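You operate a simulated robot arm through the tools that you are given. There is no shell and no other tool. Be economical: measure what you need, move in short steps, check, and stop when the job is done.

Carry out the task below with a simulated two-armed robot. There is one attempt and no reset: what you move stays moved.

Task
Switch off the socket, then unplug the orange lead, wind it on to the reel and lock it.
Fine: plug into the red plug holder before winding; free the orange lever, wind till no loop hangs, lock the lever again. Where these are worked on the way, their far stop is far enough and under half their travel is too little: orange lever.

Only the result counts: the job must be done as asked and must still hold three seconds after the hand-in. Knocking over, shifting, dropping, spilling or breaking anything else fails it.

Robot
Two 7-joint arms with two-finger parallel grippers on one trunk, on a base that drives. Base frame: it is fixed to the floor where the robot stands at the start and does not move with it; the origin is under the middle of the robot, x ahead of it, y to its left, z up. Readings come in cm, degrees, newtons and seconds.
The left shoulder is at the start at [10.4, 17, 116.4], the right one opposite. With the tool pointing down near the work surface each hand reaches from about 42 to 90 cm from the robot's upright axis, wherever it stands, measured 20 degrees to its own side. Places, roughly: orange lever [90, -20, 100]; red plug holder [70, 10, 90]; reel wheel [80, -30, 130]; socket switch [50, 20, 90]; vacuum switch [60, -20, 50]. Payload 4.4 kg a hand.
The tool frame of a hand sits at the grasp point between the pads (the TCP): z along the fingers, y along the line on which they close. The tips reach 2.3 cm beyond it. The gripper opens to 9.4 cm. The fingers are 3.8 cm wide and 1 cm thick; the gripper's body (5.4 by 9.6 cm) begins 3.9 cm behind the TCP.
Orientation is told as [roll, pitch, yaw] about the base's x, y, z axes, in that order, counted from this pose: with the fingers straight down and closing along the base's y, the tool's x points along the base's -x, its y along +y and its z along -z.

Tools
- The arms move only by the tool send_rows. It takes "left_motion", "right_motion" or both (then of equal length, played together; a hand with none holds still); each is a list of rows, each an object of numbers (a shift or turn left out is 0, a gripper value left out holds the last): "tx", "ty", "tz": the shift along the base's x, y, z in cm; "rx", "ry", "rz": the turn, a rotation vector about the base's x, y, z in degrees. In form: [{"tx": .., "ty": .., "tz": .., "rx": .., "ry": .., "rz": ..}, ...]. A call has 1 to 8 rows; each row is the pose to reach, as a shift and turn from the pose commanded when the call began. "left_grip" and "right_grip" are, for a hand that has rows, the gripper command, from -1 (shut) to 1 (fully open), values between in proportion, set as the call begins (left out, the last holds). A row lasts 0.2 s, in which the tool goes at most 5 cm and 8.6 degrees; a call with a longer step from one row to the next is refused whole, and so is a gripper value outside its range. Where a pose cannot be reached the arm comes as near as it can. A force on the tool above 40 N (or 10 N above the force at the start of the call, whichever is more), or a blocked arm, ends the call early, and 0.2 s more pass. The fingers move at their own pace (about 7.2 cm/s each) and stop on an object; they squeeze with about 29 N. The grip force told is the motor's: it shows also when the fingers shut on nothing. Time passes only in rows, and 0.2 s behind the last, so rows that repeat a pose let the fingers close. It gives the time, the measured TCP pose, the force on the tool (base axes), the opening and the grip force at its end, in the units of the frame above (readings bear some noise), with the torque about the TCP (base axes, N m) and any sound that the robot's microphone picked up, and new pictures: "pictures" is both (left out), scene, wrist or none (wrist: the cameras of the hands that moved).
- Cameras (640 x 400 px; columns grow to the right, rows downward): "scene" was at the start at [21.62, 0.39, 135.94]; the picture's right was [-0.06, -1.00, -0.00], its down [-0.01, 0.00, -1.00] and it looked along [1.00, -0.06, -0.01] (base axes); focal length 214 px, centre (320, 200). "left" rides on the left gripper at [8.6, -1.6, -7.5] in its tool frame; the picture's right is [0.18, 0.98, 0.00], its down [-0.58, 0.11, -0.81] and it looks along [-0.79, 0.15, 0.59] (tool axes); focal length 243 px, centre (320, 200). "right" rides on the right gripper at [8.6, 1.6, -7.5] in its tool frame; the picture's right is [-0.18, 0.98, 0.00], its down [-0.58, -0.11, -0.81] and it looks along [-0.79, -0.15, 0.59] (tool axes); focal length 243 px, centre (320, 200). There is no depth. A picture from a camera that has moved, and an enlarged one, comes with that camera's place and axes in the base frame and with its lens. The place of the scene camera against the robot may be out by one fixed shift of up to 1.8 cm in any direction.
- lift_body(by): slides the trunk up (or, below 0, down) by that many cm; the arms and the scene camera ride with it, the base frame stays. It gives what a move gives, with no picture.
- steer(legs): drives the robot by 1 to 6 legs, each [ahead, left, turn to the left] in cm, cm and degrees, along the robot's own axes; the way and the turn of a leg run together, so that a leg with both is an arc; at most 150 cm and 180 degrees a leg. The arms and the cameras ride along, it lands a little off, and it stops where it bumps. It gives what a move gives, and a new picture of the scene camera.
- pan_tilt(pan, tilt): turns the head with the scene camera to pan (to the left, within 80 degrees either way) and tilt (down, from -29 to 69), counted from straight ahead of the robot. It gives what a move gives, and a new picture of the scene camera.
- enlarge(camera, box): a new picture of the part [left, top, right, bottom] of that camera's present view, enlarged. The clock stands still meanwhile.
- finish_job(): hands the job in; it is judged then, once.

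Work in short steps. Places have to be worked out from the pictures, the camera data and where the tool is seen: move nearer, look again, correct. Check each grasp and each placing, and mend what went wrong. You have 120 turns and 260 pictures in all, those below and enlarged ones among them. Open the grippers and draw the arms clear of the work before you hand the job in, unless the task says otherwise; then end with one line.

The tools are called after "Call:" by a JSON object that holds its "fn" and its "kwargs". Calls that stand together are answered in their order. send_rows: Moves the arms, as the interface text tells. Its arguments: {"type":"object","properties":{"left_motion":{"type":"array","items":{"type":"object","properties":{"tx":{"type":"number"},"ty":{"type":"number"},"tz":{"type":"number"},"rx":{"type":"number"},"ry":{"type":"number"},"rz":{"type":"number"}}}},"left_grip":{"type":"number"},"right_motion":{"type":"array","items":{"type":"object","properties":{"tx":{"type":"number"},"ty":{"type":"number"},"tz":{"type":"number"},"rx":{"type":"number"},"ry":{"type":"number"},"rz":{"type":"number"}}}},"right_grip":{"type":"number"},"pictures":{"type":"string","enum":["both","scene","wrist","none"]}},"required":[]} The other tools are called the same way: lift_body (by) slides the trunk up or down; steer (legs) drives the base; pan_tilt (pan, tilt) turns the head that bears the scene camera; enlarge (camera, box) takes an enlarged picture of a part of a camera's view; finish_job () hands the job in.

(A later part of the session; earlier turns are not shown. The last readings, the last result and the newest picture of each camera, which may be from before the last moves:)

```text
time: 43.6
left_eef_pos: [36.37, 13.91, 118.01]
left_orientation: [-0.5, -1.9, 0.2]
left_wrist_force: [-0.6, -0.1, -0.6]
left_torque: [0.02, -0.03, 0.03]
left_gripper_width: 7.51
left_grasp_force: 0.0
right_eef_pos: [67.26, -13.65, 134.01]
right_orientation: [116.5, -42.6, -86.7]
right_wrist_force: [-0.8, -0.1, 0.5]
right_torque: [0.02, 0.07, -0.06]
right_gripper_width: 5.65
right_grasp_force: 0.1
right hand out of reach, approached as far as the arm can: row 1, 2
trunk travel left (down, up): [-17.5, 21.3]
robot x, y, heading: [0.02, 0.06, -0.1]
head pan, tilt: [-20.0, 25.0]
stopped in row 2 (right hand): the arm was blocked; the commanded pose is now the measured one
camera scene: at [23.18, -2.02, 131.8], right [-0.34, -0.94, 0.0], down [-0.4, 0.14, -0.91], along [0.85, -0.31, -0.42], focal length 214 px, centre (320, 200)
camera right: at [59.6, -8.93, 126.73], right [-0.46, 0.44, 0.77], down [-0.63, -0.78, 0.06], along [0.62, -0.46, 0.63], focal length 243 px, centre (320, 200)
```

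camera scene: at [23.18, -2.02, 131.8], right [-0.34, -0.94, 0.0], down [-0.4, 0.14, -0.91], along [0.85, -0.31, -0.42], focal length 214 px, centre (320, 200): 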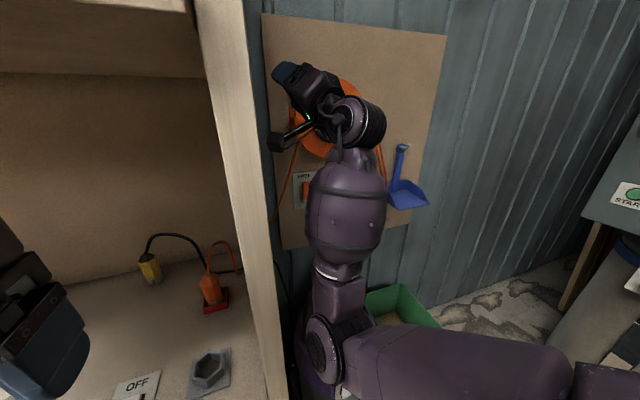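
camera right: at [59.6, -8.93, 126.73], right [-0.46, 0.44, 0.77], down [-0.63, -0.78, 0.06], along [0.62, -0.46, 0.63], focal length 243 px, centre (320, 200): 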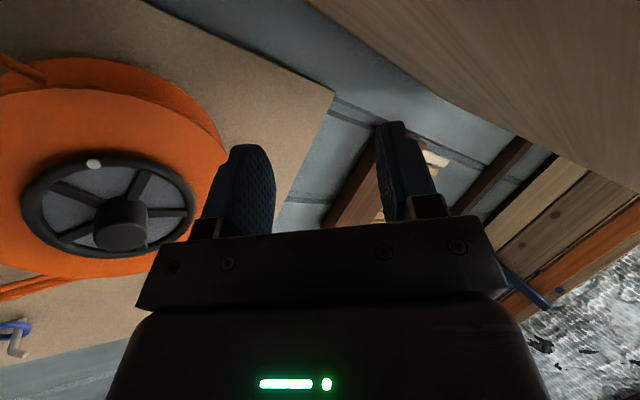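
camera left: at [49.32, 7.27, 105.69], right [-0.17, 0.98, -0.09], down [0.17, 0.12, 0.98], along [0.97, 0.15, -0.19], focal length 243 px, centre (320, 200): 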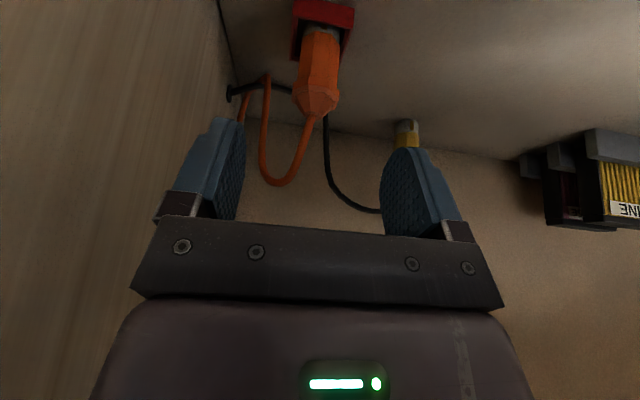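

The arm folded over near its limit (roll beyond ~+35° isn't available). I bring it back to straight-forward pointing, roll 0, short of the hub.

Call:
{"fn": "send_rows", "kwargs": {"right_motion": [{"ty": -1, "rx": -6.7, "ry": 1.4, "rz": -4}, {"ty": -3, "tz": -1, "rx": -13.4, "ry": 2.7, "rz": -8}, {"ty": -5, "tz": -2, "rx": -20.1, "ry": 4.1, "rz": -12}, {"ty": -7, "tz": -3, "rx": -26.9, "ry": 5.5, "rz": -16}, {"ty": -9, "tz": -4, "rx": -33.6, "ry": 6.9, "rz": -20}, {"ty": -11.5, "tz": -5.5, "rx": -40.3, "ry": 8.2, "rz": -24}, {"ty": -14, "tz": -7, "rx": -47, "ry": 9.6, "rz": -28}, {"ty": -14, "tz": -7, "rx": -47, "ry": 9.6, "rz": -28}], "pictures": "both"}}

```text
time: 45.4
left_eef_pos: [36.57, 13.68, 117.76]
left_orientation: [-0.5, -1.7, 0.1]
left_wrist_force: [-0.5, 0.7, 0.6]
left_torque: [-0.02, 0.02, 0.03]
left_gripper_width: 7.5
left_grasp_force: 0.0
right_eef_pos: [67.72, -27.93, 126.68]
right_orientation: [46.1, -89.7, -46.2]
right_wrist_force: [0.9, 0.5, -1.3]
right_torque: [0.05, 0.0, 0.02]
right_gripper_width: 5.65
right_grasp_force: 0.0
right hand out of reach, approached as far as the arm can: row 1, 2
trunk travel left (down, up): [-17.5, 21.3]
robot x, y, heading: [-0.18, -0.52, -0.2]
head pan, tilt: [-20.0, 25.0]
camera scene: at [23.56, -2.33, 131.65], right [-0.34, -0.94, 0.0], down [-0.4, 0.14, -0.91], along [0.85, -0.31, -0.42], focal length 214 px, centre (320, 200)
camera right: at [60.2, -26.22, 118.02], right [0.0, 0.98, 0.19], down [-0.8, -0.11, 0.58], along [0.59, -0.15, 0.79], focal length 243 px, centre (320, 200)
```

scene: 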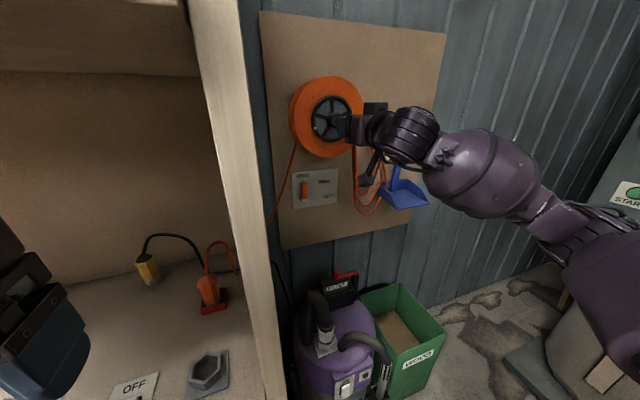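
right: 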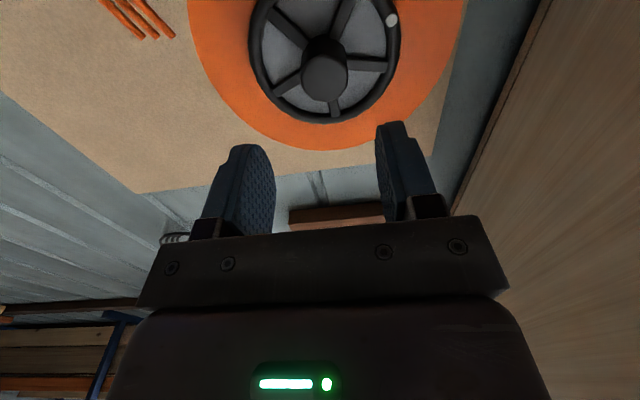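

Well aligned; hub face triangulates to [77.6, −27.6, 127.0]. I pre-roll +25° and move the open fingers over the hub.

Call:
{"fn": "send_rows", "kwargs": {"right_motion": [{"tx": 3, "ty": 0.3, "tz": 0.3, "rx": 8.4}, {"tx": 6, "ty": 0.3, "tz": 0.3, "rx": 16.8}, {"tx": 8, "ty": 0.3, "tz": 0.3, "rx": 25}, {"tx": 9.5, "ty": 0.3, "tz": 0.3, "rx": 25}, {"tx": 10.8, "ty": 0.3, "tz": 0.3, "rx": 25}], "pictures": "both"}}

Call:
{"fn": "enlarge", "kwargs": {"camera": "scene", "box": [270, 60, 420, 160]}}

```text
time: 46.6
left_eef_pos: [36.74, 13.64, 117.78]
left_orientation: [-0.6, -1.7, 0.1]
left_wrist_force: [-0.1, 0.2, -0.3]
left_torque: [0.0, 0.03, -0.01]
left_gripper_width: 7.52
left_grasp_force: 0.1
right_eef_pos: [77.18, -28.71, 126.89]
right_orientation: [89.4, -64.7, -89.4]
right_wrist_force: [0.0, 0.5, 0.1]
right_torque: [-0.03, -0.01, -0.01]
right_gripper_width: 5.62
right_grasp_force: 0.1
right hand out of reach, approached as far as the arm can: row 4, 5
trunk travel left (down, up): [-17.5, 21.3]
robot x, y, heading: [0.14, -0.26, -0.0]
head pan, tilt: [-20.0, 25.0]
camera scene: at [23.5, -2.33, 131.68], right [-0.34, -0.94, 0.0], down [-0.4, 0.14, -0.91], along [0.85, -0.31, -0.42], focal length 214 px, centre (320, 200)
camera right: at [69.77, -23.52, 119.67], right [0.0, 0.81, 0.59], down [-0.8, -0.35, 0.48], along [0.59, -0.47, 0.65], focal length 243 px, centre (320, 200)
```

scene: 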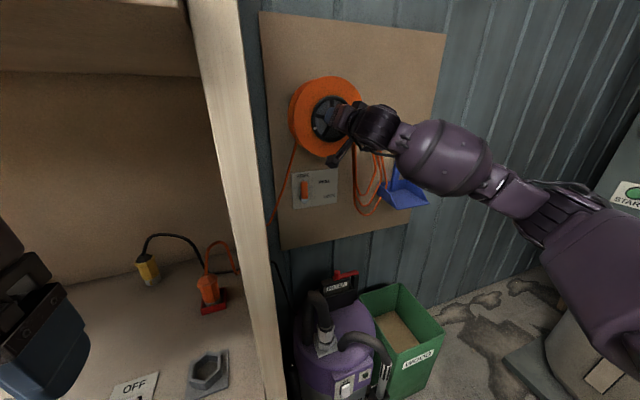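
right: 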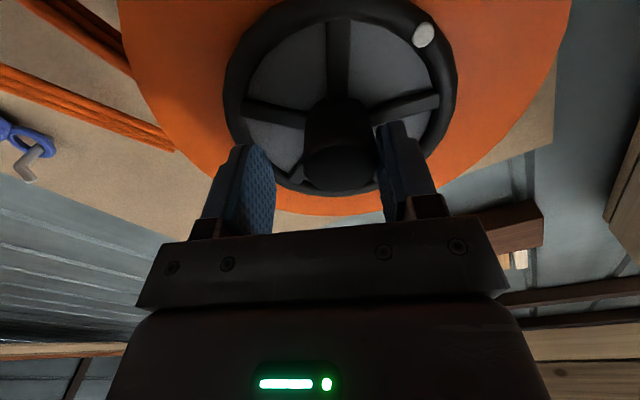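

```text
4.00 times, centred on (345, 110) of scene
camera zoom: at [23.5, -2.33, 131.68], right [-0.34, -0.94, 0.0], down [-0.4, 0.14, -0.91], along [0.85, -0.31, -0.42], focal length 858 px, centre (220, 560)
```

zoom: 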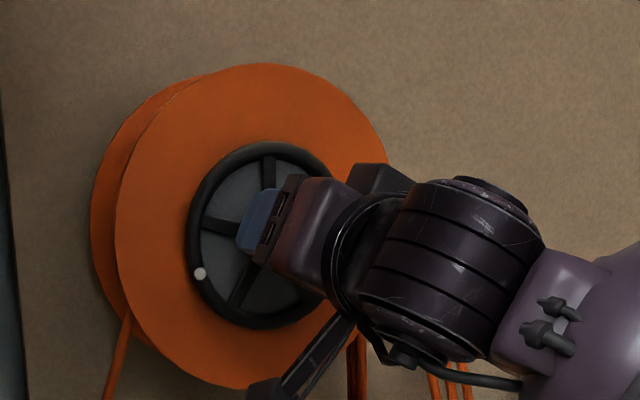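

The hub is slightly right of the finger mid-line. I drop the roll to ~+17°, shift 0.7 cm in y and 0.4 in z, and advance.

Call:
{"fn": "send_rows", "kwargs": {"right_motion": [{"ty": 0.7, "tz": 0.3, "rx": -8}, {"tx": 1, "ty": 0.8, "tz": 0.3, "rx": -8}, {"tx": 2, "ty": 0.8, "tz": 0.3, "rx": -8}, {"tx": 2, "ty": 0.8, "tz": 0.3, "rx": -8}], "pictures": "wrist"}}

```text
time: 47.4
left_eef_pos: [36.3, 13.65, 117.9]
left_orientation: [-0.6, -1.9, 0.0]
left_wrist_force: [-0.3, -0.4, 0.0]
left_torque: [-0.02, 0.04, 0.02]
left_gripper_width: 7.52
left_grasp_force: 0.1
right_eef_pos: [78.03, -28.73, 127.08]
right_orientation: [89.8, -72.9, -89.3]
right_wrist_force: [-24.1, 5.0, -0.1]
right_torque: [0.02, -0.14, -0.74]
right_gripper_width: 5.6
right_grasp_force: 0.0
right hand out of reach, approached as far as the arm can: row 2, 3, 4
trunk travel left (down, up): [-17.5, 21.3]
robot x, y, heading: [-0.03, -0.35, -0.1]
head pan, tilt: [-20.0, 25.0]
stopped in row 4 (right hand): the force on the tool passed its limit at 46 N (the readings are from after the stop); the commanded pose is now the measured one
camera right: at [70.51, -24.66, 119.2], right [-0.01, 0.88, 0.47], down [-0.8, -0.28, 0.52], along [0.59, -0.37, 0.71], focal length 243 px, centre (320, 200)
```

right: 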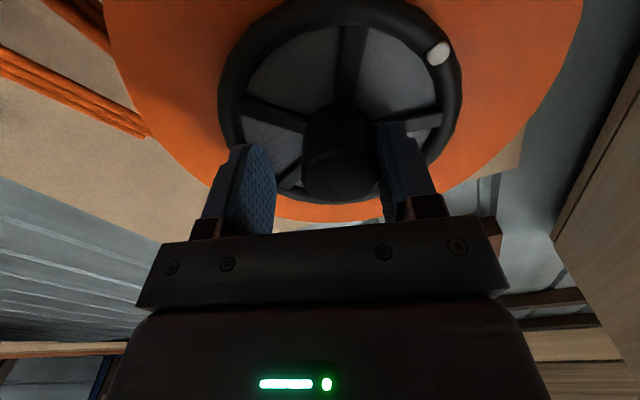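

A fingertip touches and the arm cannot get further left at this stance. I back off and shift the robot 10 cm to its left, so the hub lies more to the right of the shoulder.

Call:
{"fn": "send_rows", "kwargs": {"right_motion": [{"tx": -3}, {"tx": -7}, {"tx": -11}], "pictures": "none"}}

Call:
{"fn": "steer", "kwargs": {"legs": [[0, 10, 0]]}}

```text
time: 48.2
left_eef_pos: [36.54, 13.61, 117.79]
left_orientation: [-0.6, -1.7, -0.1]
left_wrist_force: [-0.3, 0.6, -0.2]
left_torque: [0.01, 0.0, -0.04]
left_gripper_width: 7.51
left_grasp_force: 0.0
right_eef_pos: [67.26, -28.76, 126.42]
right_orientation: [88.5, -72.8, -88.5]
right_wrist_force: [0.0, 0.0, -0.4]
right_torque: [0.02, -0.01, 0.0]
right_gripper_width: 5.64
right_grasp_force: 0.1
trunk travel left (down, up): [-17.5, 21.3]
robot x, y, heading: [-0.07, -0.06, 0.0]
head pan, tilt: [-20.0, 25.0]
```

```text
time: 49.8
left_eef_pos: [36.58, 23.69, 117.75]
left_orientation: [-0.6, -1.7, 0.2]
left_wrist_force: [-1.0, 0.0, -0.1]
left_torque: [0.02, 0.01, 0.01]
left_gripper_width: 7.54
left_grasp_force: 0.1
right_eef_pos: [67.4, -18.78, 126.47]
right_orientation: [88.6, -72.8, -88.3]
right_wrist_force: [-0.6, 0.7, 0.0]
right_torque: [-0.03, -0.01, -0.01]
right_gripper_width: 5.65
right_grasp_force: 0.1
trunk travel left (down, up): [-17.5, 21.3]
robot x, y, heading: [0.33, 9.68, 0.1]
head pan, tilt: [-20.0, 25.0]
camera scene: at [23.46, 7.65, 131.67], right [-0.34, -0.94, 0.0], down [-0.4, 0.14, -0.91], along [0.85, -0.31, -0.42], focal length 214 px, centre (320, 200)
```

scene: 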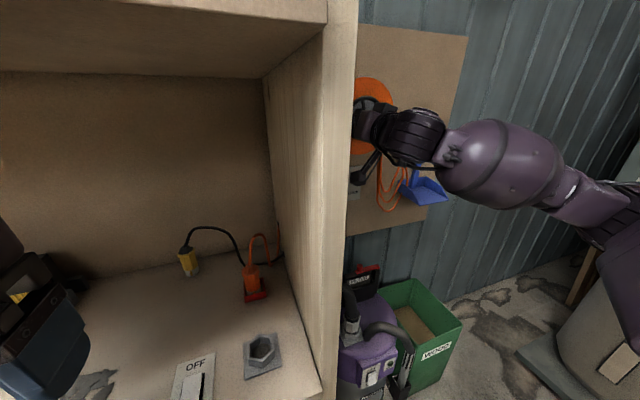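

Moved. I bring the hand back to the hub axis and try more positive roll here.

Call:
{"fn": "send_rows", "kwargs": {"right_motion": [{"ty": -4, "tz": 0.3}, {"ty": -8, "tz": 0.6}, {"ty": -8.8, "tz": 0.6, "rx": 8}, {"ty": -8.8, "tz": 0.6, "rx": 16}, {"ty": -8.8, "tz": 0.6, "rx": 24}, {"ty": -8.8, "tz": 0.6, "rx": 32}], "pictures": "both"}}

```text
time: 51.2
left_eef_pos: [36.63, 23.5, 117.86]
left_orientation: [-0.5, -1.7, 0.2]
left_wrist_force: [0.0, 0.4, -0.2]
left_torque: [-0.01, -0.01, -0.02]
left_gripper_width: 7.53
left_grasp_force: 0.0
right_eef_pos: [67.38, -27.57, 126.98]
right_orientation: [89.6, -40.8, -89.3]
right_wrist_force: [0.3, -0.8, 0.6]
right_torque: [0.03, 0.01, -0.03]
right_gripper_width: 5.64
right_grasp_force: 0.1
trunk travel left (down, up): [-17.5, 21.3]
robot x, y, heading: [-0.45, 9.51, -0.1]
head pan, tilt: [-20.0, 25.0]
camera scene: at [23.48, 7.6, 131.66], right [-0.34, -0.94, 0.0], down [-0.4, 0.14, -0.91], along [0.85, -0.31, -0.42], focal length 214 px, centre (320, 200)
camera right: at [59.93, -20.08, 122.55], right [0.0, 0.5, 0.87], down [-0.8, -0.52, 0.3], along [0.6, -0.69, 0.4], focal length 243 px, centre (320, 200)
```

scene: 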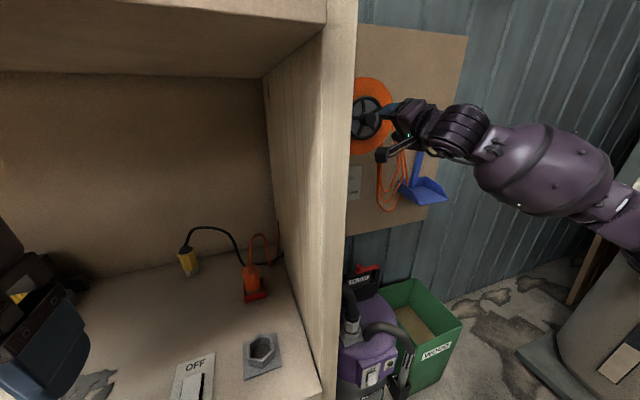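
right: 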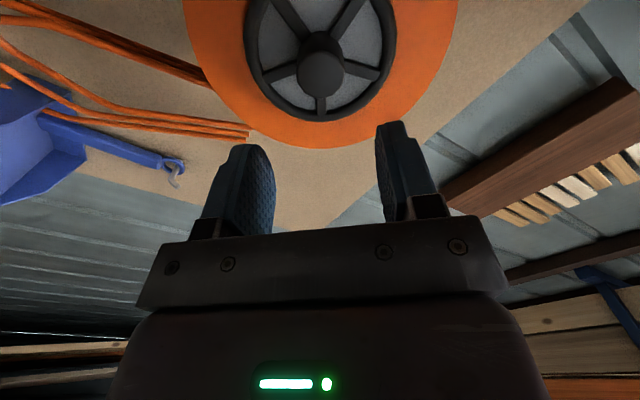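

Much freer here: roll +49° reached, hub exactly in line. I try for more roll.

Call:
{"fn": "send_rows", "kwargs": {"right_motion": [{"rx": 8}, {"rx": 16}, {"rx": 24}, {"rx": 32}, {"rx": 40}], "pictures": "wrist"}}

```text
time: 52.4
left_eef_pos: [36.58, 23.45, 117.78]
left_orientation: [-0.4, -1.7, 0.2]
left_wrist_force: [-0.4, -0.7, 0.1]
left_torque: [-0.02, -0.03, 0.0]
left_gripper_width: 7.52
left_grasp_force: 0.0
right_eef_pos: [67.46, -27.56, 127.08]
right_orientation: [90.1, -0.6, -89.5]
right_wrist_force: [-0.4, -0.2, 0.0]
right_torque: [0.01, 0.0, 0.03]
right_gripper_width: 5.61
right_grasp_force: 0.0
trunk travel left (down, up): [-17.5, 21.3]
robot x, y, heading: [-0.02, 9.57, -0.2]
head pan, tilt: [-20.0, 25.0]
camera right: at [59.91, -18.93, 128.49], right [0.0, -0.17, 0.98], down [-0.8, -0.59, -0.1], along [0.6, -0.79, -0.14], focal length 243 px, centre (320, 200)
```

right: 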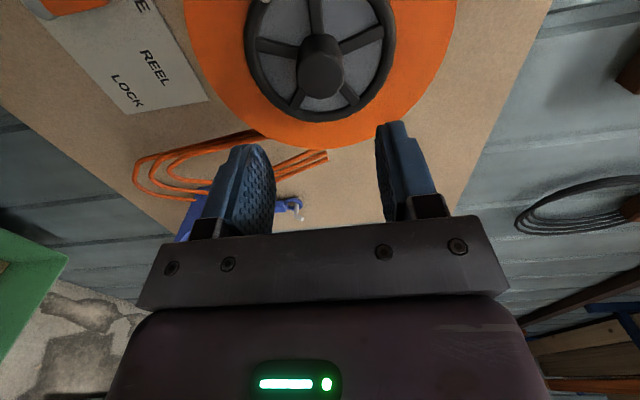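

Still free at +89°. One more step of roll, then approach the hub.

Call:
{"fn": "send_rows", "kwargs": {"right_motion": [{"rx": 8.5}, {"rx": 17}, {"rx": 25.5}, {"rx": 34}, {"rx": 42.5}, {"rx": 51}], "pictures": "wrist"}}

```text
time: 53.8
left_eef_pos: [36.55, 23.54, 117.8]
left_orientation: [-0.5, -1.8, 0.2]
left_wrist_force: [1.0, 0.1, -0.2]
left_torque: [-0.02, -0.01, -0.03]
left_gripper_width: 7.51
left_grasp_force: 0.1
right_eef_pos: [67.43, -27.45, 127.09]
right_orientation: [90.9, 50.3, -89.1]
right_wrist_force: [-0.7, 0.6, -0.7]
right_torque: [-0.05, -0.02, -0.02]
right_gripper_width: 5.66
right_grasp_force: 0.0
trunk travel left (down, up): [-17.5, 21.3]
robot x, y, heading: [-0.08, 9.78, -0.1]
head pan, tilt: [-20.0, 25.0]
camera right: at [60.02, -23.27, 134.7], right [0.0, -0.87, 0.49], down [-0.8, -0.29, -0.52], along [0.6, -0.39, -0.7], focal length 243 px, centre (320, 200)
```

right: 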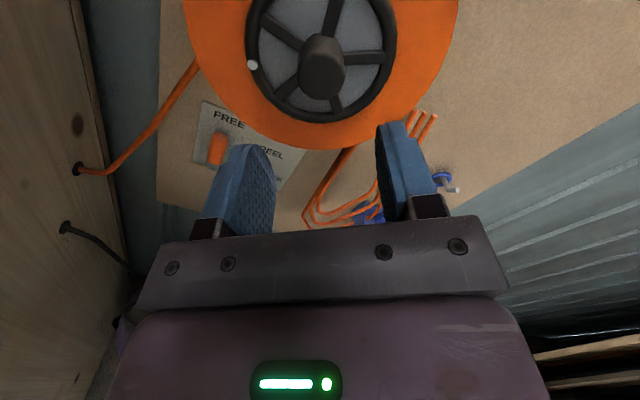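

Roll +140° works and gives a splendid view of lever, loops and hub. I advance over the hub and grip it.

Call:
{"fn": "send_rows", "kwargs": {"right_motion": [{"tx": 4}, {"tx": 7.5}, {"tx": 9.5}, {"tx": 11}], "right_grip": 0.2, "pictures": "wrist"}}

Call:
{"fn": "send_rows", "kwargs": {"right_motion": [{}, {}, {}], "right_grip": -1, "pictures": "wrist"}}

```text
time: 54.8
left_eef_pos: [36.21, 23.41, 117.9]
left_orientation: [-0.5, -1.9, 0.2]
left_wrist_force: [0.1, -0.7, -0.3]
left_torque: [0.01, -0.01, -0.02]
left_gripper_width: 7.51
left_grasp_force: 0.0
right_eef_pos: [77.92, -27.6, 127.21]
right_orientation: [90.7, 50.2, -89.3]
right_wrist_force: [-35.6, -0.7, -10.5]
right_torque: [0.01, 1.52, 0.51]
right_gripper_width: 5.94
right_grasp_force: 3.7
trunk travel left (down, up): [-17.5, 21.3]
robot x, y, heading: [-0.47, 9.77, 0.0]
head pan, tilt: [-20.0, 25.0]
camera right: at [70.48, -23.37, 134.77], right [0.0, -0.87, 0.49], down [-0.8, -0.29, -0.52], along [0.6, -0.39, -0.7], focal length 243 px, centre (320, 200)
```

right: 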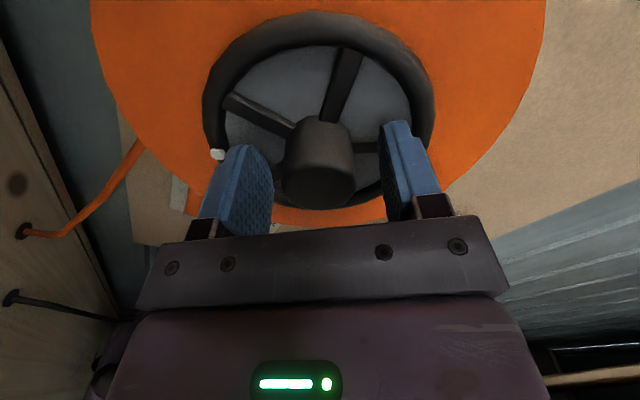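

```text
time: 55.5
left_eef_pos: [36.18, 23.53, 117.91]
left_orientation: [-0.6, -1.9, 0.2]
left_wrist_force: [-0.6, 0.0, -0.2]
left_torque: [0.04, 0.0, 0.03]
left_gripper_width: 7.51
left_grasp_force: 0.2
right_eef_pos: [78.02, -27.35, 127.31]
right_orientation: [91.0, 50.1, -89.0]
right_wrist_force: [-23.1, 1.3, -2.8]
right_torque: [-0.02, 0.92, 0.73]
right_gripper_width: 3.58
right_grasp_force: 44.4
trunk travel left (down, up): [-17.5, 21.3]
robot x, y, heading: [0.23, 9.4, 0.0]
head pan, tilt: [-20.0, 25.0]
stopped in row 3 (right hand): the force on the tool passed its limit at 48 N (the readings are from after the stop); the commanded pose is now the measured one
camera right: at [70.44, -23.17, 134.87], right [0.0, -0.87, 0.49], down [-0.8, -0.29, -0.52], along [0.6, -0.39, -0.7], focal length 243 px, centre (320, 200)
```

right: 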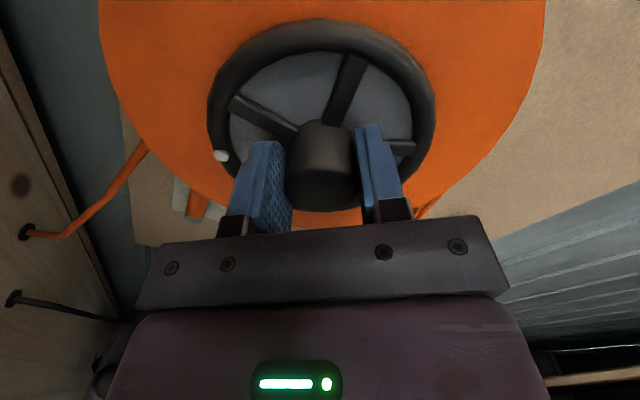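

The hub is gripped (3.58 cm). I relieve the axial push slightly and turn it counter-clockwise (rx negative).

Call:
{"fn": "send_rows", "kwargs": {"right_motion": [{"tx": -0.3}, {"tx": -0.4, "rx": -8.5}, {"tx": -0.4, "rx": -17}, {"tx": -0.4, "rx": -25.5}, {"tx": -0.4, "rx": -34}, {"tx": -0.4, "rx": -42.5}, {"tx": -0.4, "rx": -51}], "pictures": "both"}}

```text
time: 57.1
left_eef_pos: [36.59, 23.52, 117.84]
left_orientation: [-0.4, -1.7, 0.2]
left_wrist_force: [0.9, -0.5, -0.7]
left_torque: [-0.01, -0.03, 0.0]
left_gripper_width: 7.53
left_grasp_force: 0.0
right_eef_pos: [77.94, -27.69, 126.97]
right_orientation: [90.0, -0.9, -89.8]
right_wrist_force: [1.9, -4.9, 6.9]
right_torque: [0.63, 0.57, -0.31]
right_gripper_width: 3.55
right_grasp_force: 45.0
trunk travel left (down, up): [-17.5, 21.3]
robot x, y, heading: [0.04, 9.73, -0.1]
head pan, tilt: [-20.0, 25.0]
camera scene: at [23.39, 7.55, 131.68], right [-0.34, -0.94, 0.0], down [-0.4, 0.14, -0.91], along [0.85, -0.31, -0.42], focal length 214 px, centre (320, 200)
camera right: at [70.5, -19.03, 128.46], right [0.0, -0.17, 0.99], down [-0.8, -0.59, -0.1], along [0.6, -0.79, -0.14], focal length 243 px, centre (320, 200)
```

scene: 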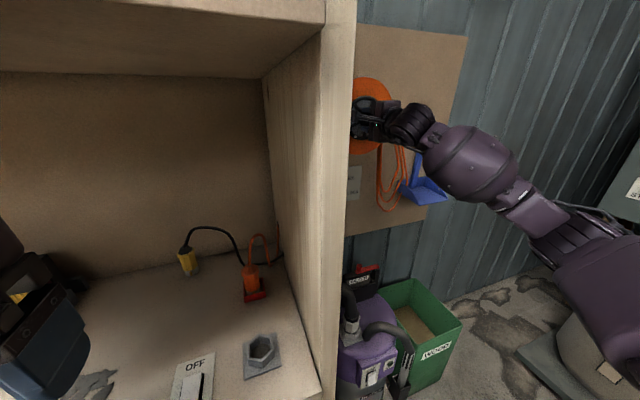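
right: 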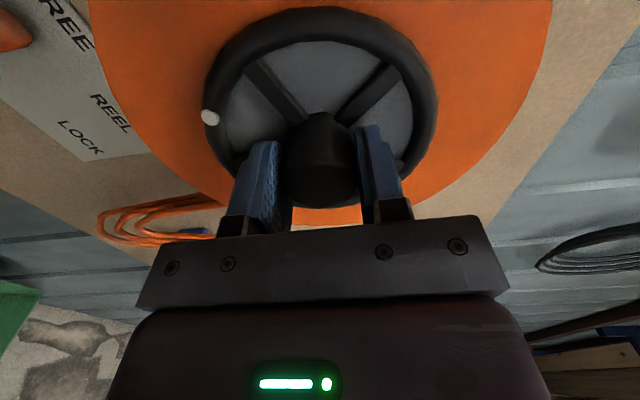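

The wheel turns with the hand (some slip, ~0.6 N·m resistance). I continue turning.

Call:
{"fn": "send_rows", "kwargs": {"right_motion": [{"rx": -8.5}, {"rx": -17}, {"rx": -25.5}, {"rx": -34}, {"rx": -42.5}, {"rx": -51}, {"rx": -59.5}, {"rx": -68}], "pictures": "none"}}

Call:
{"fn": "enlarge", "kwargs": {"camera": "scene", "box": [340, 60, 460, 220]}}

Call:
{"fn": "enlarge", "kwargs": {"camera": "right", "box": [0, 0, 640, 400]}}

```text
time: 58.9
left_eef_pos: [36.6, 23.54, 117.79]
left_orientation: [-0.5, -1.6, 0.1]
left_wrist_force: [-0.2, -0.6, 0.4]
left_torque: [0.01, 0.0, 0.03]
left_gripper_width: 7.5
left_grasp_force: 0.0
right_eef_pos: [77.97, -27.81, 126.91]
right_orientation: [88.8, -68.8, -88.5]
right_wrist_force: [-5.0, -6.3, -5.6]
right_torque: [0.66, -0.04, 0.3]
right_gripper_width: 3.57
right_grasp_force: 45.4
trunk travel left (down, up): [-17.5, 21.3]
robot x, y, heading: [-0.05, 9.75, 0.0]
head pan, tilt: [-20.0, 25.0]
```

```text
2.50 times, centred on (400, 140) of scene
camera zoom: at [23.41, 7.48, 131.67], right [-0.34, -0.94, 0.0], down [-0.4, 0.15, -0.91], along [0.85, -0.31, -0.42], focal length 536 px, centre (120, 350)
```

zoom: 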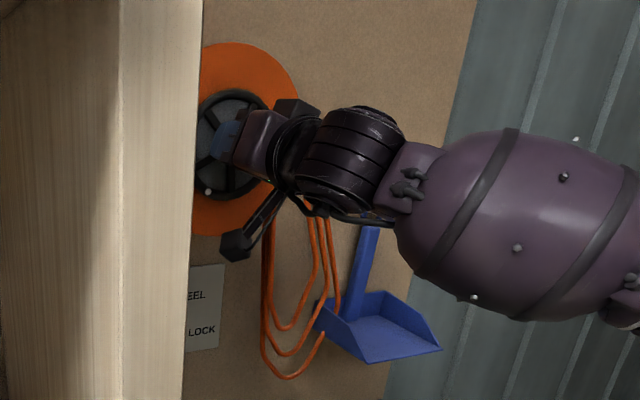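

```text
1.00 times, centred on (320, 200) of right (not enlarged: the box is as wide or as high as the picture)
camera zoom: at [70.47, -23.04, 119.49], right [0.0, 0.85, 0.53], down [-0.8, -0.31, 0.51], along [0.6, -0.42, 0.68], focal length 243 px, centre (320, 200)
```

zoom: 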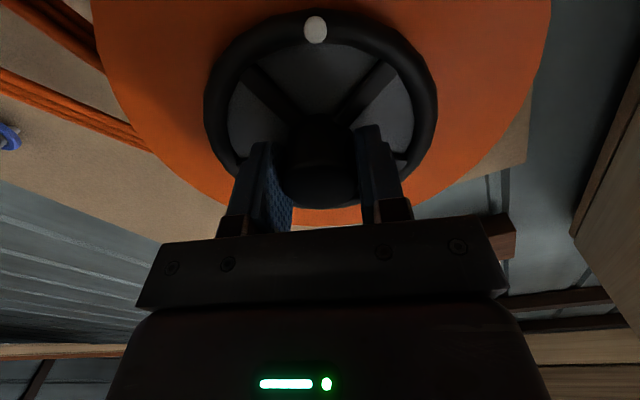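

The wheel turned only ~35° in the first stroke and slipped in the second. I test the other direction while still gripping, watching marker and torque.

Call:
{"fn": "send_rows", "kwargs": {"right_motion": [{"rx": 8.5}, {"rx": 17}, {"rx": 25.5}, {"rx": 34}, {"rx": 42.5}, {"rx": 51}, {"rx": 59.5}, {"rx": 68}], "pictures": "wrist"}}

Call:
{"fn": "enlarge", "kwargs": {"camera": "scene", "box": [340, 60, 460, 220]}}

```text
time: 60.7
left_eef_pos: [36.71, 23.43, 117.81]
left_orientation: [-0.4, -1.7, 0.1]
left_wrist_force: [1.2, 0.5, -0.9]
left_torque: [0.02, 0.0, 0.01]
left_gripper_width: 7.51
left_grasp_force: 0.1
right_eef_pos: [77.92, -27.53, 127.09]
right_orientation: [90.3, -0.6, -89.5]
right_wrist_force: [8.0, -11.9, 10.2]
right_torque: [-0.06, 0.72, -0.7]
right_gripper_width: 3.58
right_grasp_force: 44.3
trunk travel left (down, up): [-17.5, 21.3]
robot x, y, heading: [0.12, 9.77, 0.0]
head pan, tilt: [-20.0, 25.0]
camera right: at [70.47, -18.99, 128.47], right [0.0, -0.17, 0.98], down [-0.8, -0.59, -0.11], along [0.6, -0.79, -0.14], focal length 243 px, centre (320, 200)
```

right: 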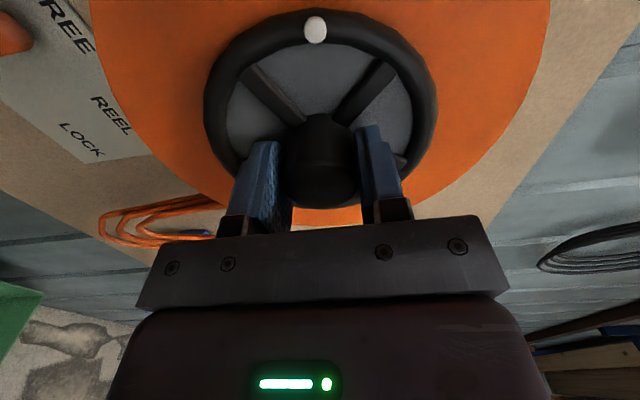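

```text
2.50 times, centred on (400, 140) of scene
camera zoom: at [23.46, 7.48, 131.68], right [-0.34, -0.94, 0.0], down [-0.4, 0.15, -0.91], along [0.85, -0.31, -0.42], focal length 536 px, centre (120, 350)
```

zoom: 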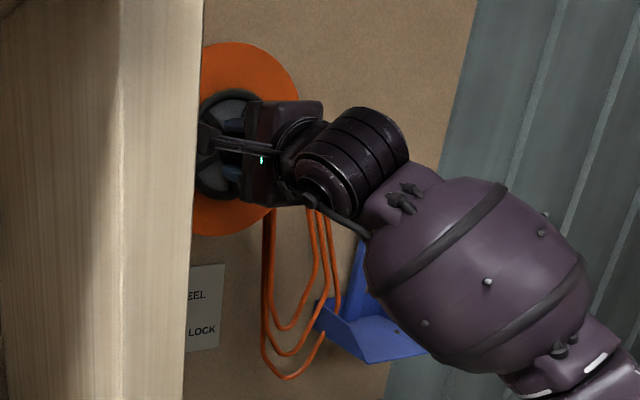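

Clockwise it turns freely with no slip (torque ≈0); counter-clockwise hit a stop. I continue clockwise and watch the loops.

Call:
{"fn": "send_rows", "kwargs": {"right_motion": [{"rx": 8.5}, {"rx": 17}, {"rx": 25.5}, {"rx": 34}, {"rx": 42.5}, {"rx": 51}], "pictures": "wrist"}}

Call:
{"fn": "enlarge", "kwargs": {"camera": "scene", "box": [340, 60, 460, 220]}}

```text
time: 62.1
left_eef_pos: [36.53, 23.47, 117.9]
left_orientation: [-0.5, -1.7, 0.1]
left_wrist_force: [0.3, 0.5, -0.5]
left_torque: [0.01, -0.01, -0.01]
left_gripper_width: 7.5
left_grasp_force: 0.0
right_eef_pos: [77.95, -27.58, 127.01]
right_orientation: [90.7, 50.4, -89.2]
right_wrist_force: [6.9, -11.8, 11.3]
right_torque: [-0.03, 0.61, -0.01]
right_gripper_width: 3.62
right_grasp_force: 45.2
trunk travel left (down, up): [-17.5, 21.3]
robot x, y, heading: [-0.01, 9.79, 0.1]
head pan, tilt: [-20.0, 25.0]
camera right: at [70.45, -23.39, 134.66], right [0.0, -0.87, 0.49], down [-0.8, -0.29, -0.52], along [0.6, -0.39, -0.7], focal length 243 px, centre (320, 200)
```

right: 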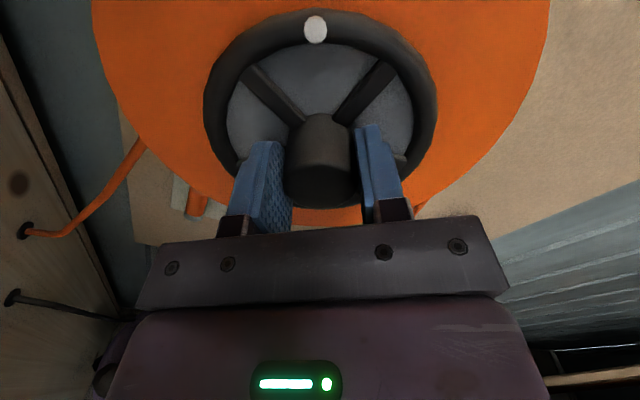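

```text
2.50 times, centred on (400, 140) of scene
camera zoom: at [23.43, 7.46, 131.67], right [-0.34, -0.94, 0.0], down [-0.4, 0.15, -0.91], along [0.85, -0.31, -0.42], focal length 536 px, centre (120, 350)
```

zoom: 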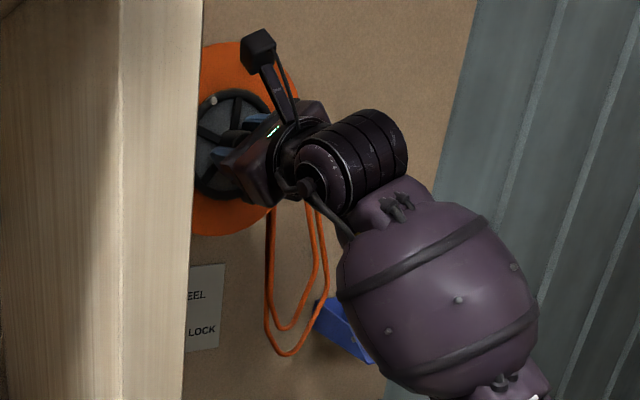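

One loop has gone: clockwise is the winding direction, two loops remain. I continue clockwise as far as the wrist allows.

Call:
{"fn": "send_rows", "kwargs": {"right_motion": [{"rx": 8.5}, {"rx": 17}, {"rx": 25.5}, {"rx": 34}, {"rx": 42.5}, {"rx": 51}, {"rx": 59.5}], "pictures": "wrist"}}

```text
time: 63.7
left_eef_pos: [36.56, 23.37, 117.86]
left_orientation: [-0.5, -1.6, 0.1]
left_wrist_force: [0.7, 1.2, 0.4]
left_torque: [0.01, -0.02, 0.0]
left_gripper_width: 7.51
left_grasp_force: 0.0
right_eef_pos: [77.97, -27.64, 127.06]
right_orientation: [-91.7, 70.1, 88.0]
right_wrist_force: [17.6, -17.9, 19.5]
right_torque: [-0.04, -0.18, 0.43]
right_gripper_width: 3.57
right_grasp_force: 45.4
trunk travel left (down, up): [-17.5, 21.3]
robot x, y, heading: [-0.22, 10.01, -0.1]
head pan, tilt: [-20.0, 25.0]
camera right: at [70.43, -32.1, 134.54], right [0.0, -0.86, -0.51], down [-0.8, 0.3, -0.52], along [0.6, 0.41, -0.69], focal length 243 px, centre (320, 200)
```

right: 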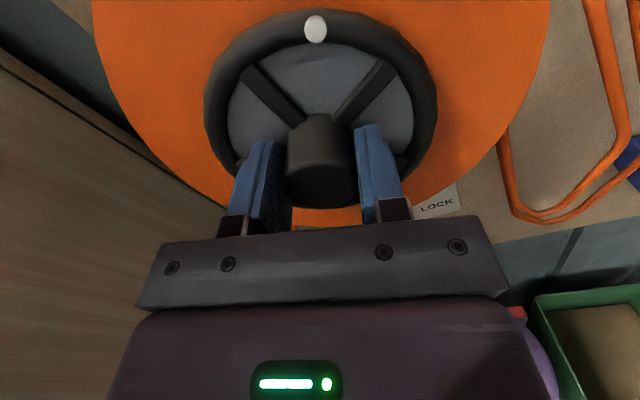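

No limit yet (roll ~200°), still no slip. Continue.

Call:
{"fn": "send_rows", "kwargs": {"right_motion": [{"rx": 8.5, "tx": 0.1}, {"rx": 17, "tx": 0.2}, {"rx": 25.5, "tx": 0.2}, {"rx": 34, "tx": 0.2}, {"rx": 42.5, "tx": 0.2}, {"rx": 51, "tx": 0.2}], "pictures": "wrist"}}

Call:
{"fn": "enlarge", "kwargs": {"camera": "scene", "box": [340, 60, 460, 220]}}

```text
time: 65.1
left_eef_pos: [36.35, 23.33, 117.88]
left_orientation: [-0.5, -1.9, 0.1]
left_wrist_force: [-1.2, -0.4, 0.3]
left_torque: [0.02, 0.02, -0.01]
left_gripper_width: 7.53
left_grasp_force: 0.0
right_eef_pos: [77.89, -27.7, 127.02]
right_orientation: [-90.2, 19.1, 89.4]
right_wrist_force: [-20.2, -11.1, -2.0]
right_torque: [-0.03, -0.97, -0.91]
right_gripper_width: 3.6
right_grasp_force: 44.8
trunk travel left (down, up): [-17.5, 21.3]
robot x, y, heading: [-0.3, 9.84, 0.0]
head pan, tilt: [-20.0, 25.0]
camera right: at [70.45, -36.34, 128.27], right [0.0, -0.15, -0.99], down [-0.8, 0.59, -0.09], along [0.6, 0.79, -0.12], focal length 243 px, centre (320, 200)
```

right: 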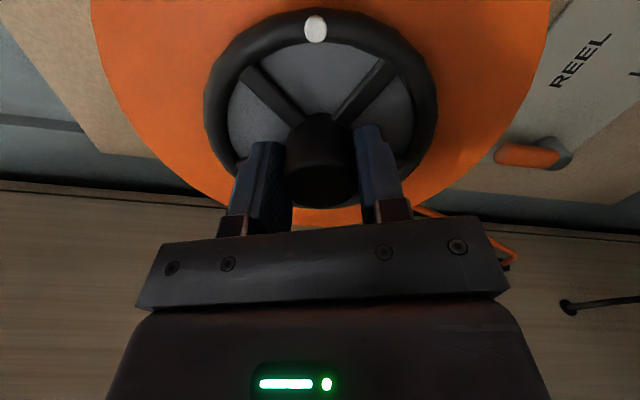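

```text
2.50 times, centred on (400, 140) of scene
camera zoom: at [23.17, 7.44, 131.7], right [-0.34, -0.94, 0.0], down [-0.4, 0.15, -0.91], along [0.85, -0.31, -0.42], focal length 536 px, centre (120, 350)
```

zoom: 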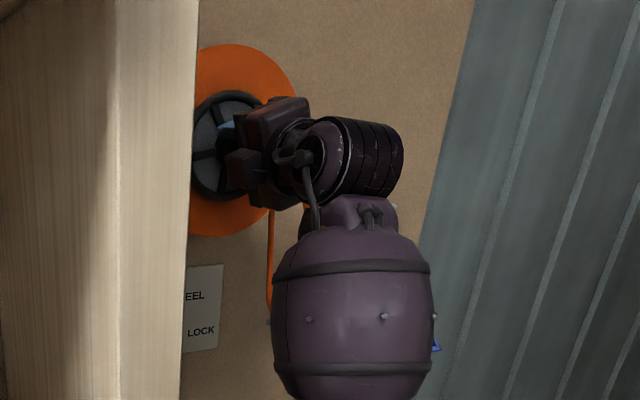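

Still no slip at roll ~251°. I continue a little further, checking for limits.

Call:
{"fn": "send_rows", "kwargs": {"right_motion": [{"rx": 8.5, "tx": -0.2}, {"rx": 17, "tx": -0.2}, {"rx": 25.5, "tx": -0.2}, {"rx": 34, "tx": -0.2}], "pictures": "both"}}

```text
time: 66.1
left_eef_pos: [36.48, 23.38, 117.78]
left_orientation: [-0.4, -1.7, 0.0]
left_wrist_force: [0.4, -0.7, -0.5]
left_torque: [0.0, 0.0, 0.02]
left_gripper_width: 7.5
left_grasp_force: 0.0
right_eef_pos: [77.92, -27.66, 127.0]
right_orientation: [-89.8, -14.9, 89.5]
right_wrist_force: [3.6, -16.0, 7.6]
right_torque: [-0.01, -0.44, -0.63]
right_gripper_width: 3.57
right_grasp_force: 45.0
trunk travel left (down, up): [-17.5, 21.3]
robot x, y, heading: [0.23, 9.81, 0.0]
head pan, tilt: [-20.0, 25.0]
camera scene: at [23.41, 7.42, 131.67], right [-0.34, -0.94, 0.0], down [-0.4, 0.15, -0.91], along [0.85, -0.31, -0.42], focal length 214 px, centre (320, 200)
camera right: at [70.45, -35.58, 123.19], right [0.0, 0.43, -0.9], down [-0.8, 0.54, 0.26], along [0.6, 0.72, 0.35], focal length 243 px, centre (320, 200)
```

scene: 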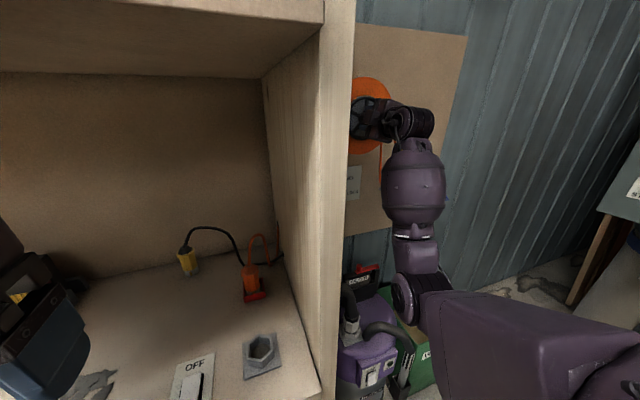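
right: 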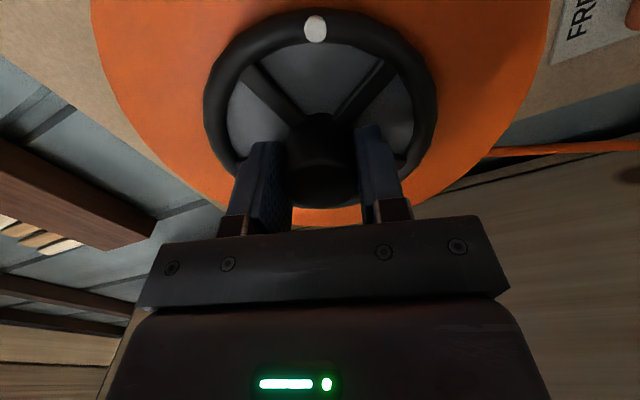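

Still fine at ~285°. Four more rows.

Call:
{"fn": "send_rows", "kwargs": {"right_motion": [{"rx": 8.5}, {"rx": 17}, {"rx": 25.5}, {"rx": 34}], "pictures": "both"}}

```text
time: 67.1
left_eef_pos: [36.44, 23.42, 117.91]
left_orientation: [-0.4, -1.7, 0.1]
left_wrist_force: [-0.5, 0.9, 0.4]
left_torque: [0.03, -0.02, 0.02]
left_gripper_width: 7.52
left_grasp_force: 0.1
right_eef_pos: [77.98, -27.63, 126.97]
right_orientation: [-89.4, -48.9, 89.2]
right_wrist_force: [7.3, -18.6, 12.2]
right_torque: [-0.03, 0.62, -0.18]
right_gripper_width: 3.58
right_grasp_force: 45.5
trunk travel left (down, up): [-17.5, 21.3]
robot x, y, heading: [-0.39, 9.42, 0.1]
head pan, tilt: [-20.0, 25.0]
camera scene: at [23.42, 7.4, 131.67], right [-0.34, -0.94, 0.0], down [-0.4, 0.15, -0.91], along [0.85, -0.31, -0.42], focal length 214 px, centre (320, 200)
camera right: at [70.46, -32.11, 119.41], right [0.0, 0.86, -0.51], down [-0.8, 0.3, 0.52], along [0.6, 0.41, 0.69], focal length 243 px, centre (320, 200)
```

scene: 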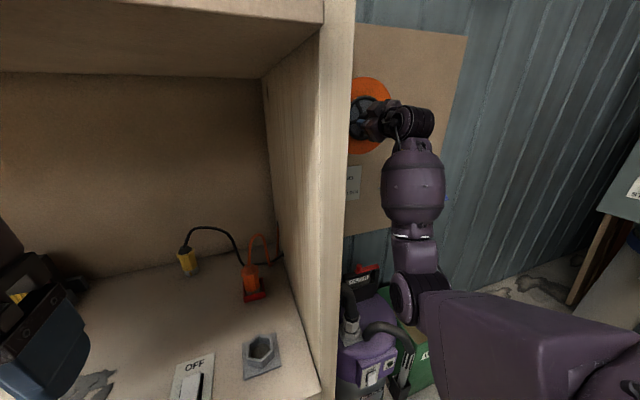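
right: 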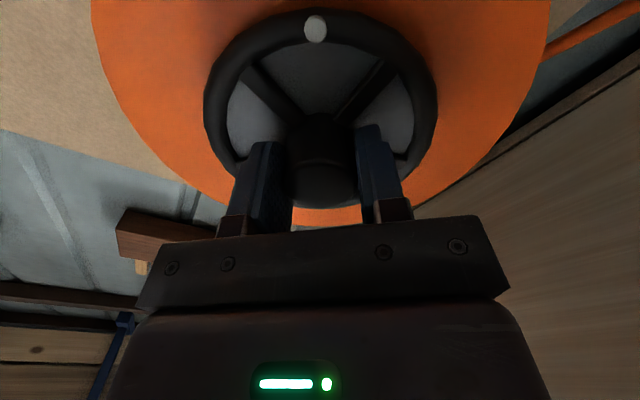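

No slip still. I check the loops region around the forearm.

Call:
{"fn": "enlarge", "kwargs": {"camera": "scene", "box": [340, 80, 470, 210]}}

Call:
{"fn": "send_rows", "kwargs": {"right_motion": [{"rx": 8.5}, {"rx": 17}, {"rx": 25.5}, {"rx": 34}], "pictures": "both"}}

```text
3.08 times, centred on (405, 145) of scene
camera zoom: at [23.42, 7.4, 131.67], right [-0.34, -0.94, 0.0], down [-0.4, 0.15, -0.91], along [0.85, -0.31, -0.42], focal length 660 px, centre (58, 369)
```

zoom: 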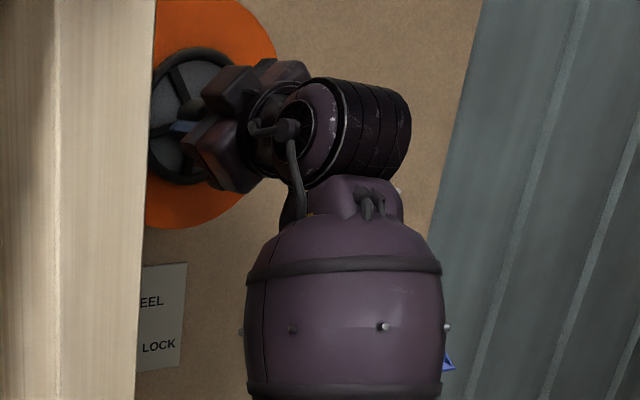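

```text
time: 68.1
left_eef_pos: [36.5, 23.34, 117.87]
left_orientation: [-0.5, -1.7, 0.2]
left_wrist_force: [-0.9, -0.4, 0.4]
left_torque: [-0.03, 0.01, 0.04]
left_gripper_width: 7.52
left_grasp_force: 0.0
right_eef_pos: [77.79, -27.78, 126.85]
right_orientation: [-85.9, -83.0, 86.0]
right_wrist_force: [-2.4, -13.7, 8.1]
right_torque: [-0.37, -0.43, -0.23]
right_gripper_width: 3.5
right_grasp_force: 44.8
trunk travel left (down, up): [-17.5, 21.3]
robot x, y, heading: [0.23, 10.02, -0.4]
head pan, tilt: [-20.0, 25.0]
camera scene: at [23.3, 7.44, 131.68], right [-0.34, -0.94, 0.0], down [-0.4, 0.15, -0.91], along [0.85, -0.31, -0.42], focal length 214 px, centre (320, 200)
camera right: at [70.35, -27.13, 118.19], right [0.0, 1.0, 0.06], down [-0.8, -0.04, 0.6], along [0.6, -0.05, 0.8], focal length 243 px, centre (320, 200)
```

scene: 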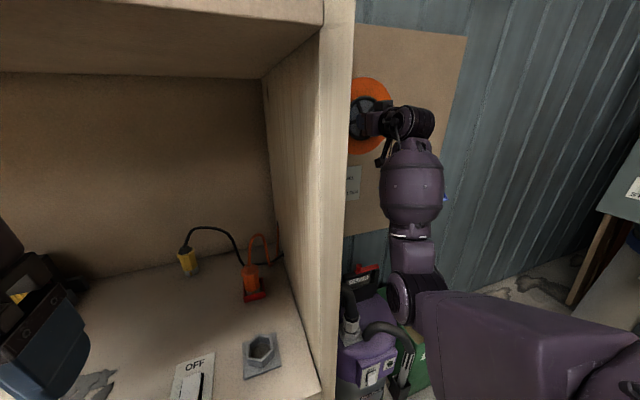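
right: 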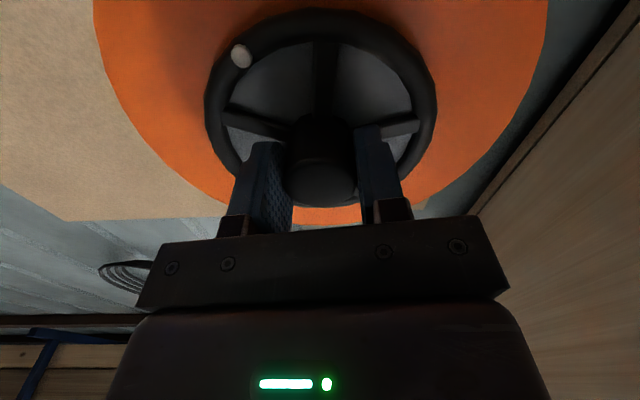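

The wheel hit its winding stop (the hand slips now), and no strands are visible. I release the hub and back away to inspect.

Call:
{"fn": "send_rows", "kwargs": {"right_motion": [{}, {}, {}], "right_grip": 0.2, "pictures": "none"}}

Call:
{"fn": "send_rows", "kwargs": {"right_motion": [{"tx": -4}, {"tx": -8}, {"tx": -12}], "pictures": "both"}}

```text
time: 68.9
left_eef_pos: [36.51, 23.61, 117.88]
left_orientation: [-0.5, -1.8, 0.2]
left_wrist_force: [0.0, 0.0, 0.1]
left_torque: [0.01, 0.02, -0.02]
left_gripper_width: 7.5
left_grasp_force: 0.0
right_eef_pos: [77.94, -27.61, 127.08]
right_orientation: [-87.8, -82.7, 87.7]
right_wrist_force: [-4.2, 2.6, 0.6]
right_torque: [-0.01, 0.0, 0.27]
right_gripper_width: 5.7
right_grasp_force: 1.1
trunk travel left (down, up): [-17.5, 21.3]
robot x, y, heading: [0.23, 9.94, 0.1]
head pan, tilt: [-20.0, 25.0]
```

```text
time: 69.7
left_eef_pos: [36.39, 23.55, 117.93]
left_orientation: [-0.5, -1.8, 0.1]
left_wrist_force: [-0.4, -0.3, 0.0]
left_torque: [-0.03, -0.01, -0.01]
left_gripper_width: 7.53
left_grasp_force: 0.1
right_eef_pos: [65.71, -27.48, 127.0]
right_orientation: [-86.4, -82.7, 86.4]
right_wrist_force: [-0.3, 0.0, 0.4]
right_torque: [0.0, 0.04, -0.01]
right_gripper_width: 5.64
right_grasp_force: 0.1
trunk travel left (down, up): [-17.5, 21.3]
robot x, y, heading: [0.07, 9.97, 0.0]
head pan, tilt: [-20.0, 25.0]
camera scene: at [23.36, 7.6, 131.7], right [-0.34, -0.94, 0.0], down [-0.4, 0.14, -0.91], along [0.85, -0.31, -0.42], focal length 214 px, centre (320, 200)
camera right: at [58.12, -27.07, 118.32], right [0.0, 1.0, 0.06], down [-0.8, -0.03, 0.6], along [0.6, -0.05, 0.8], focal length 243 px, centre (320, 200)
```

scene: 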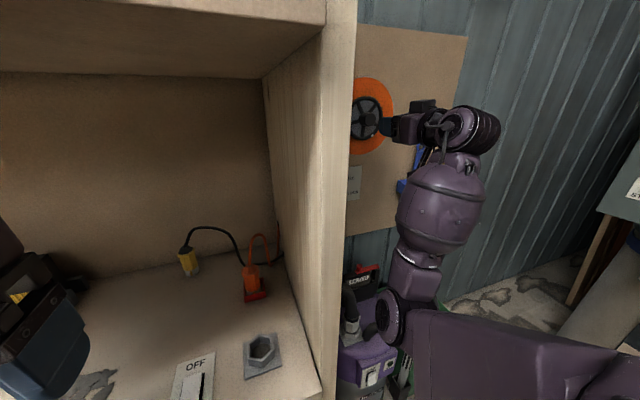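
right: 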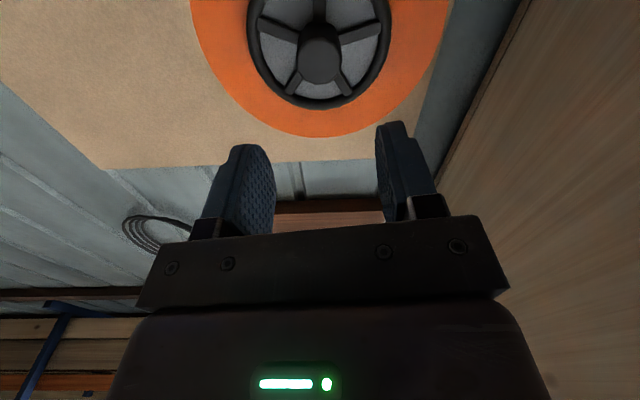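

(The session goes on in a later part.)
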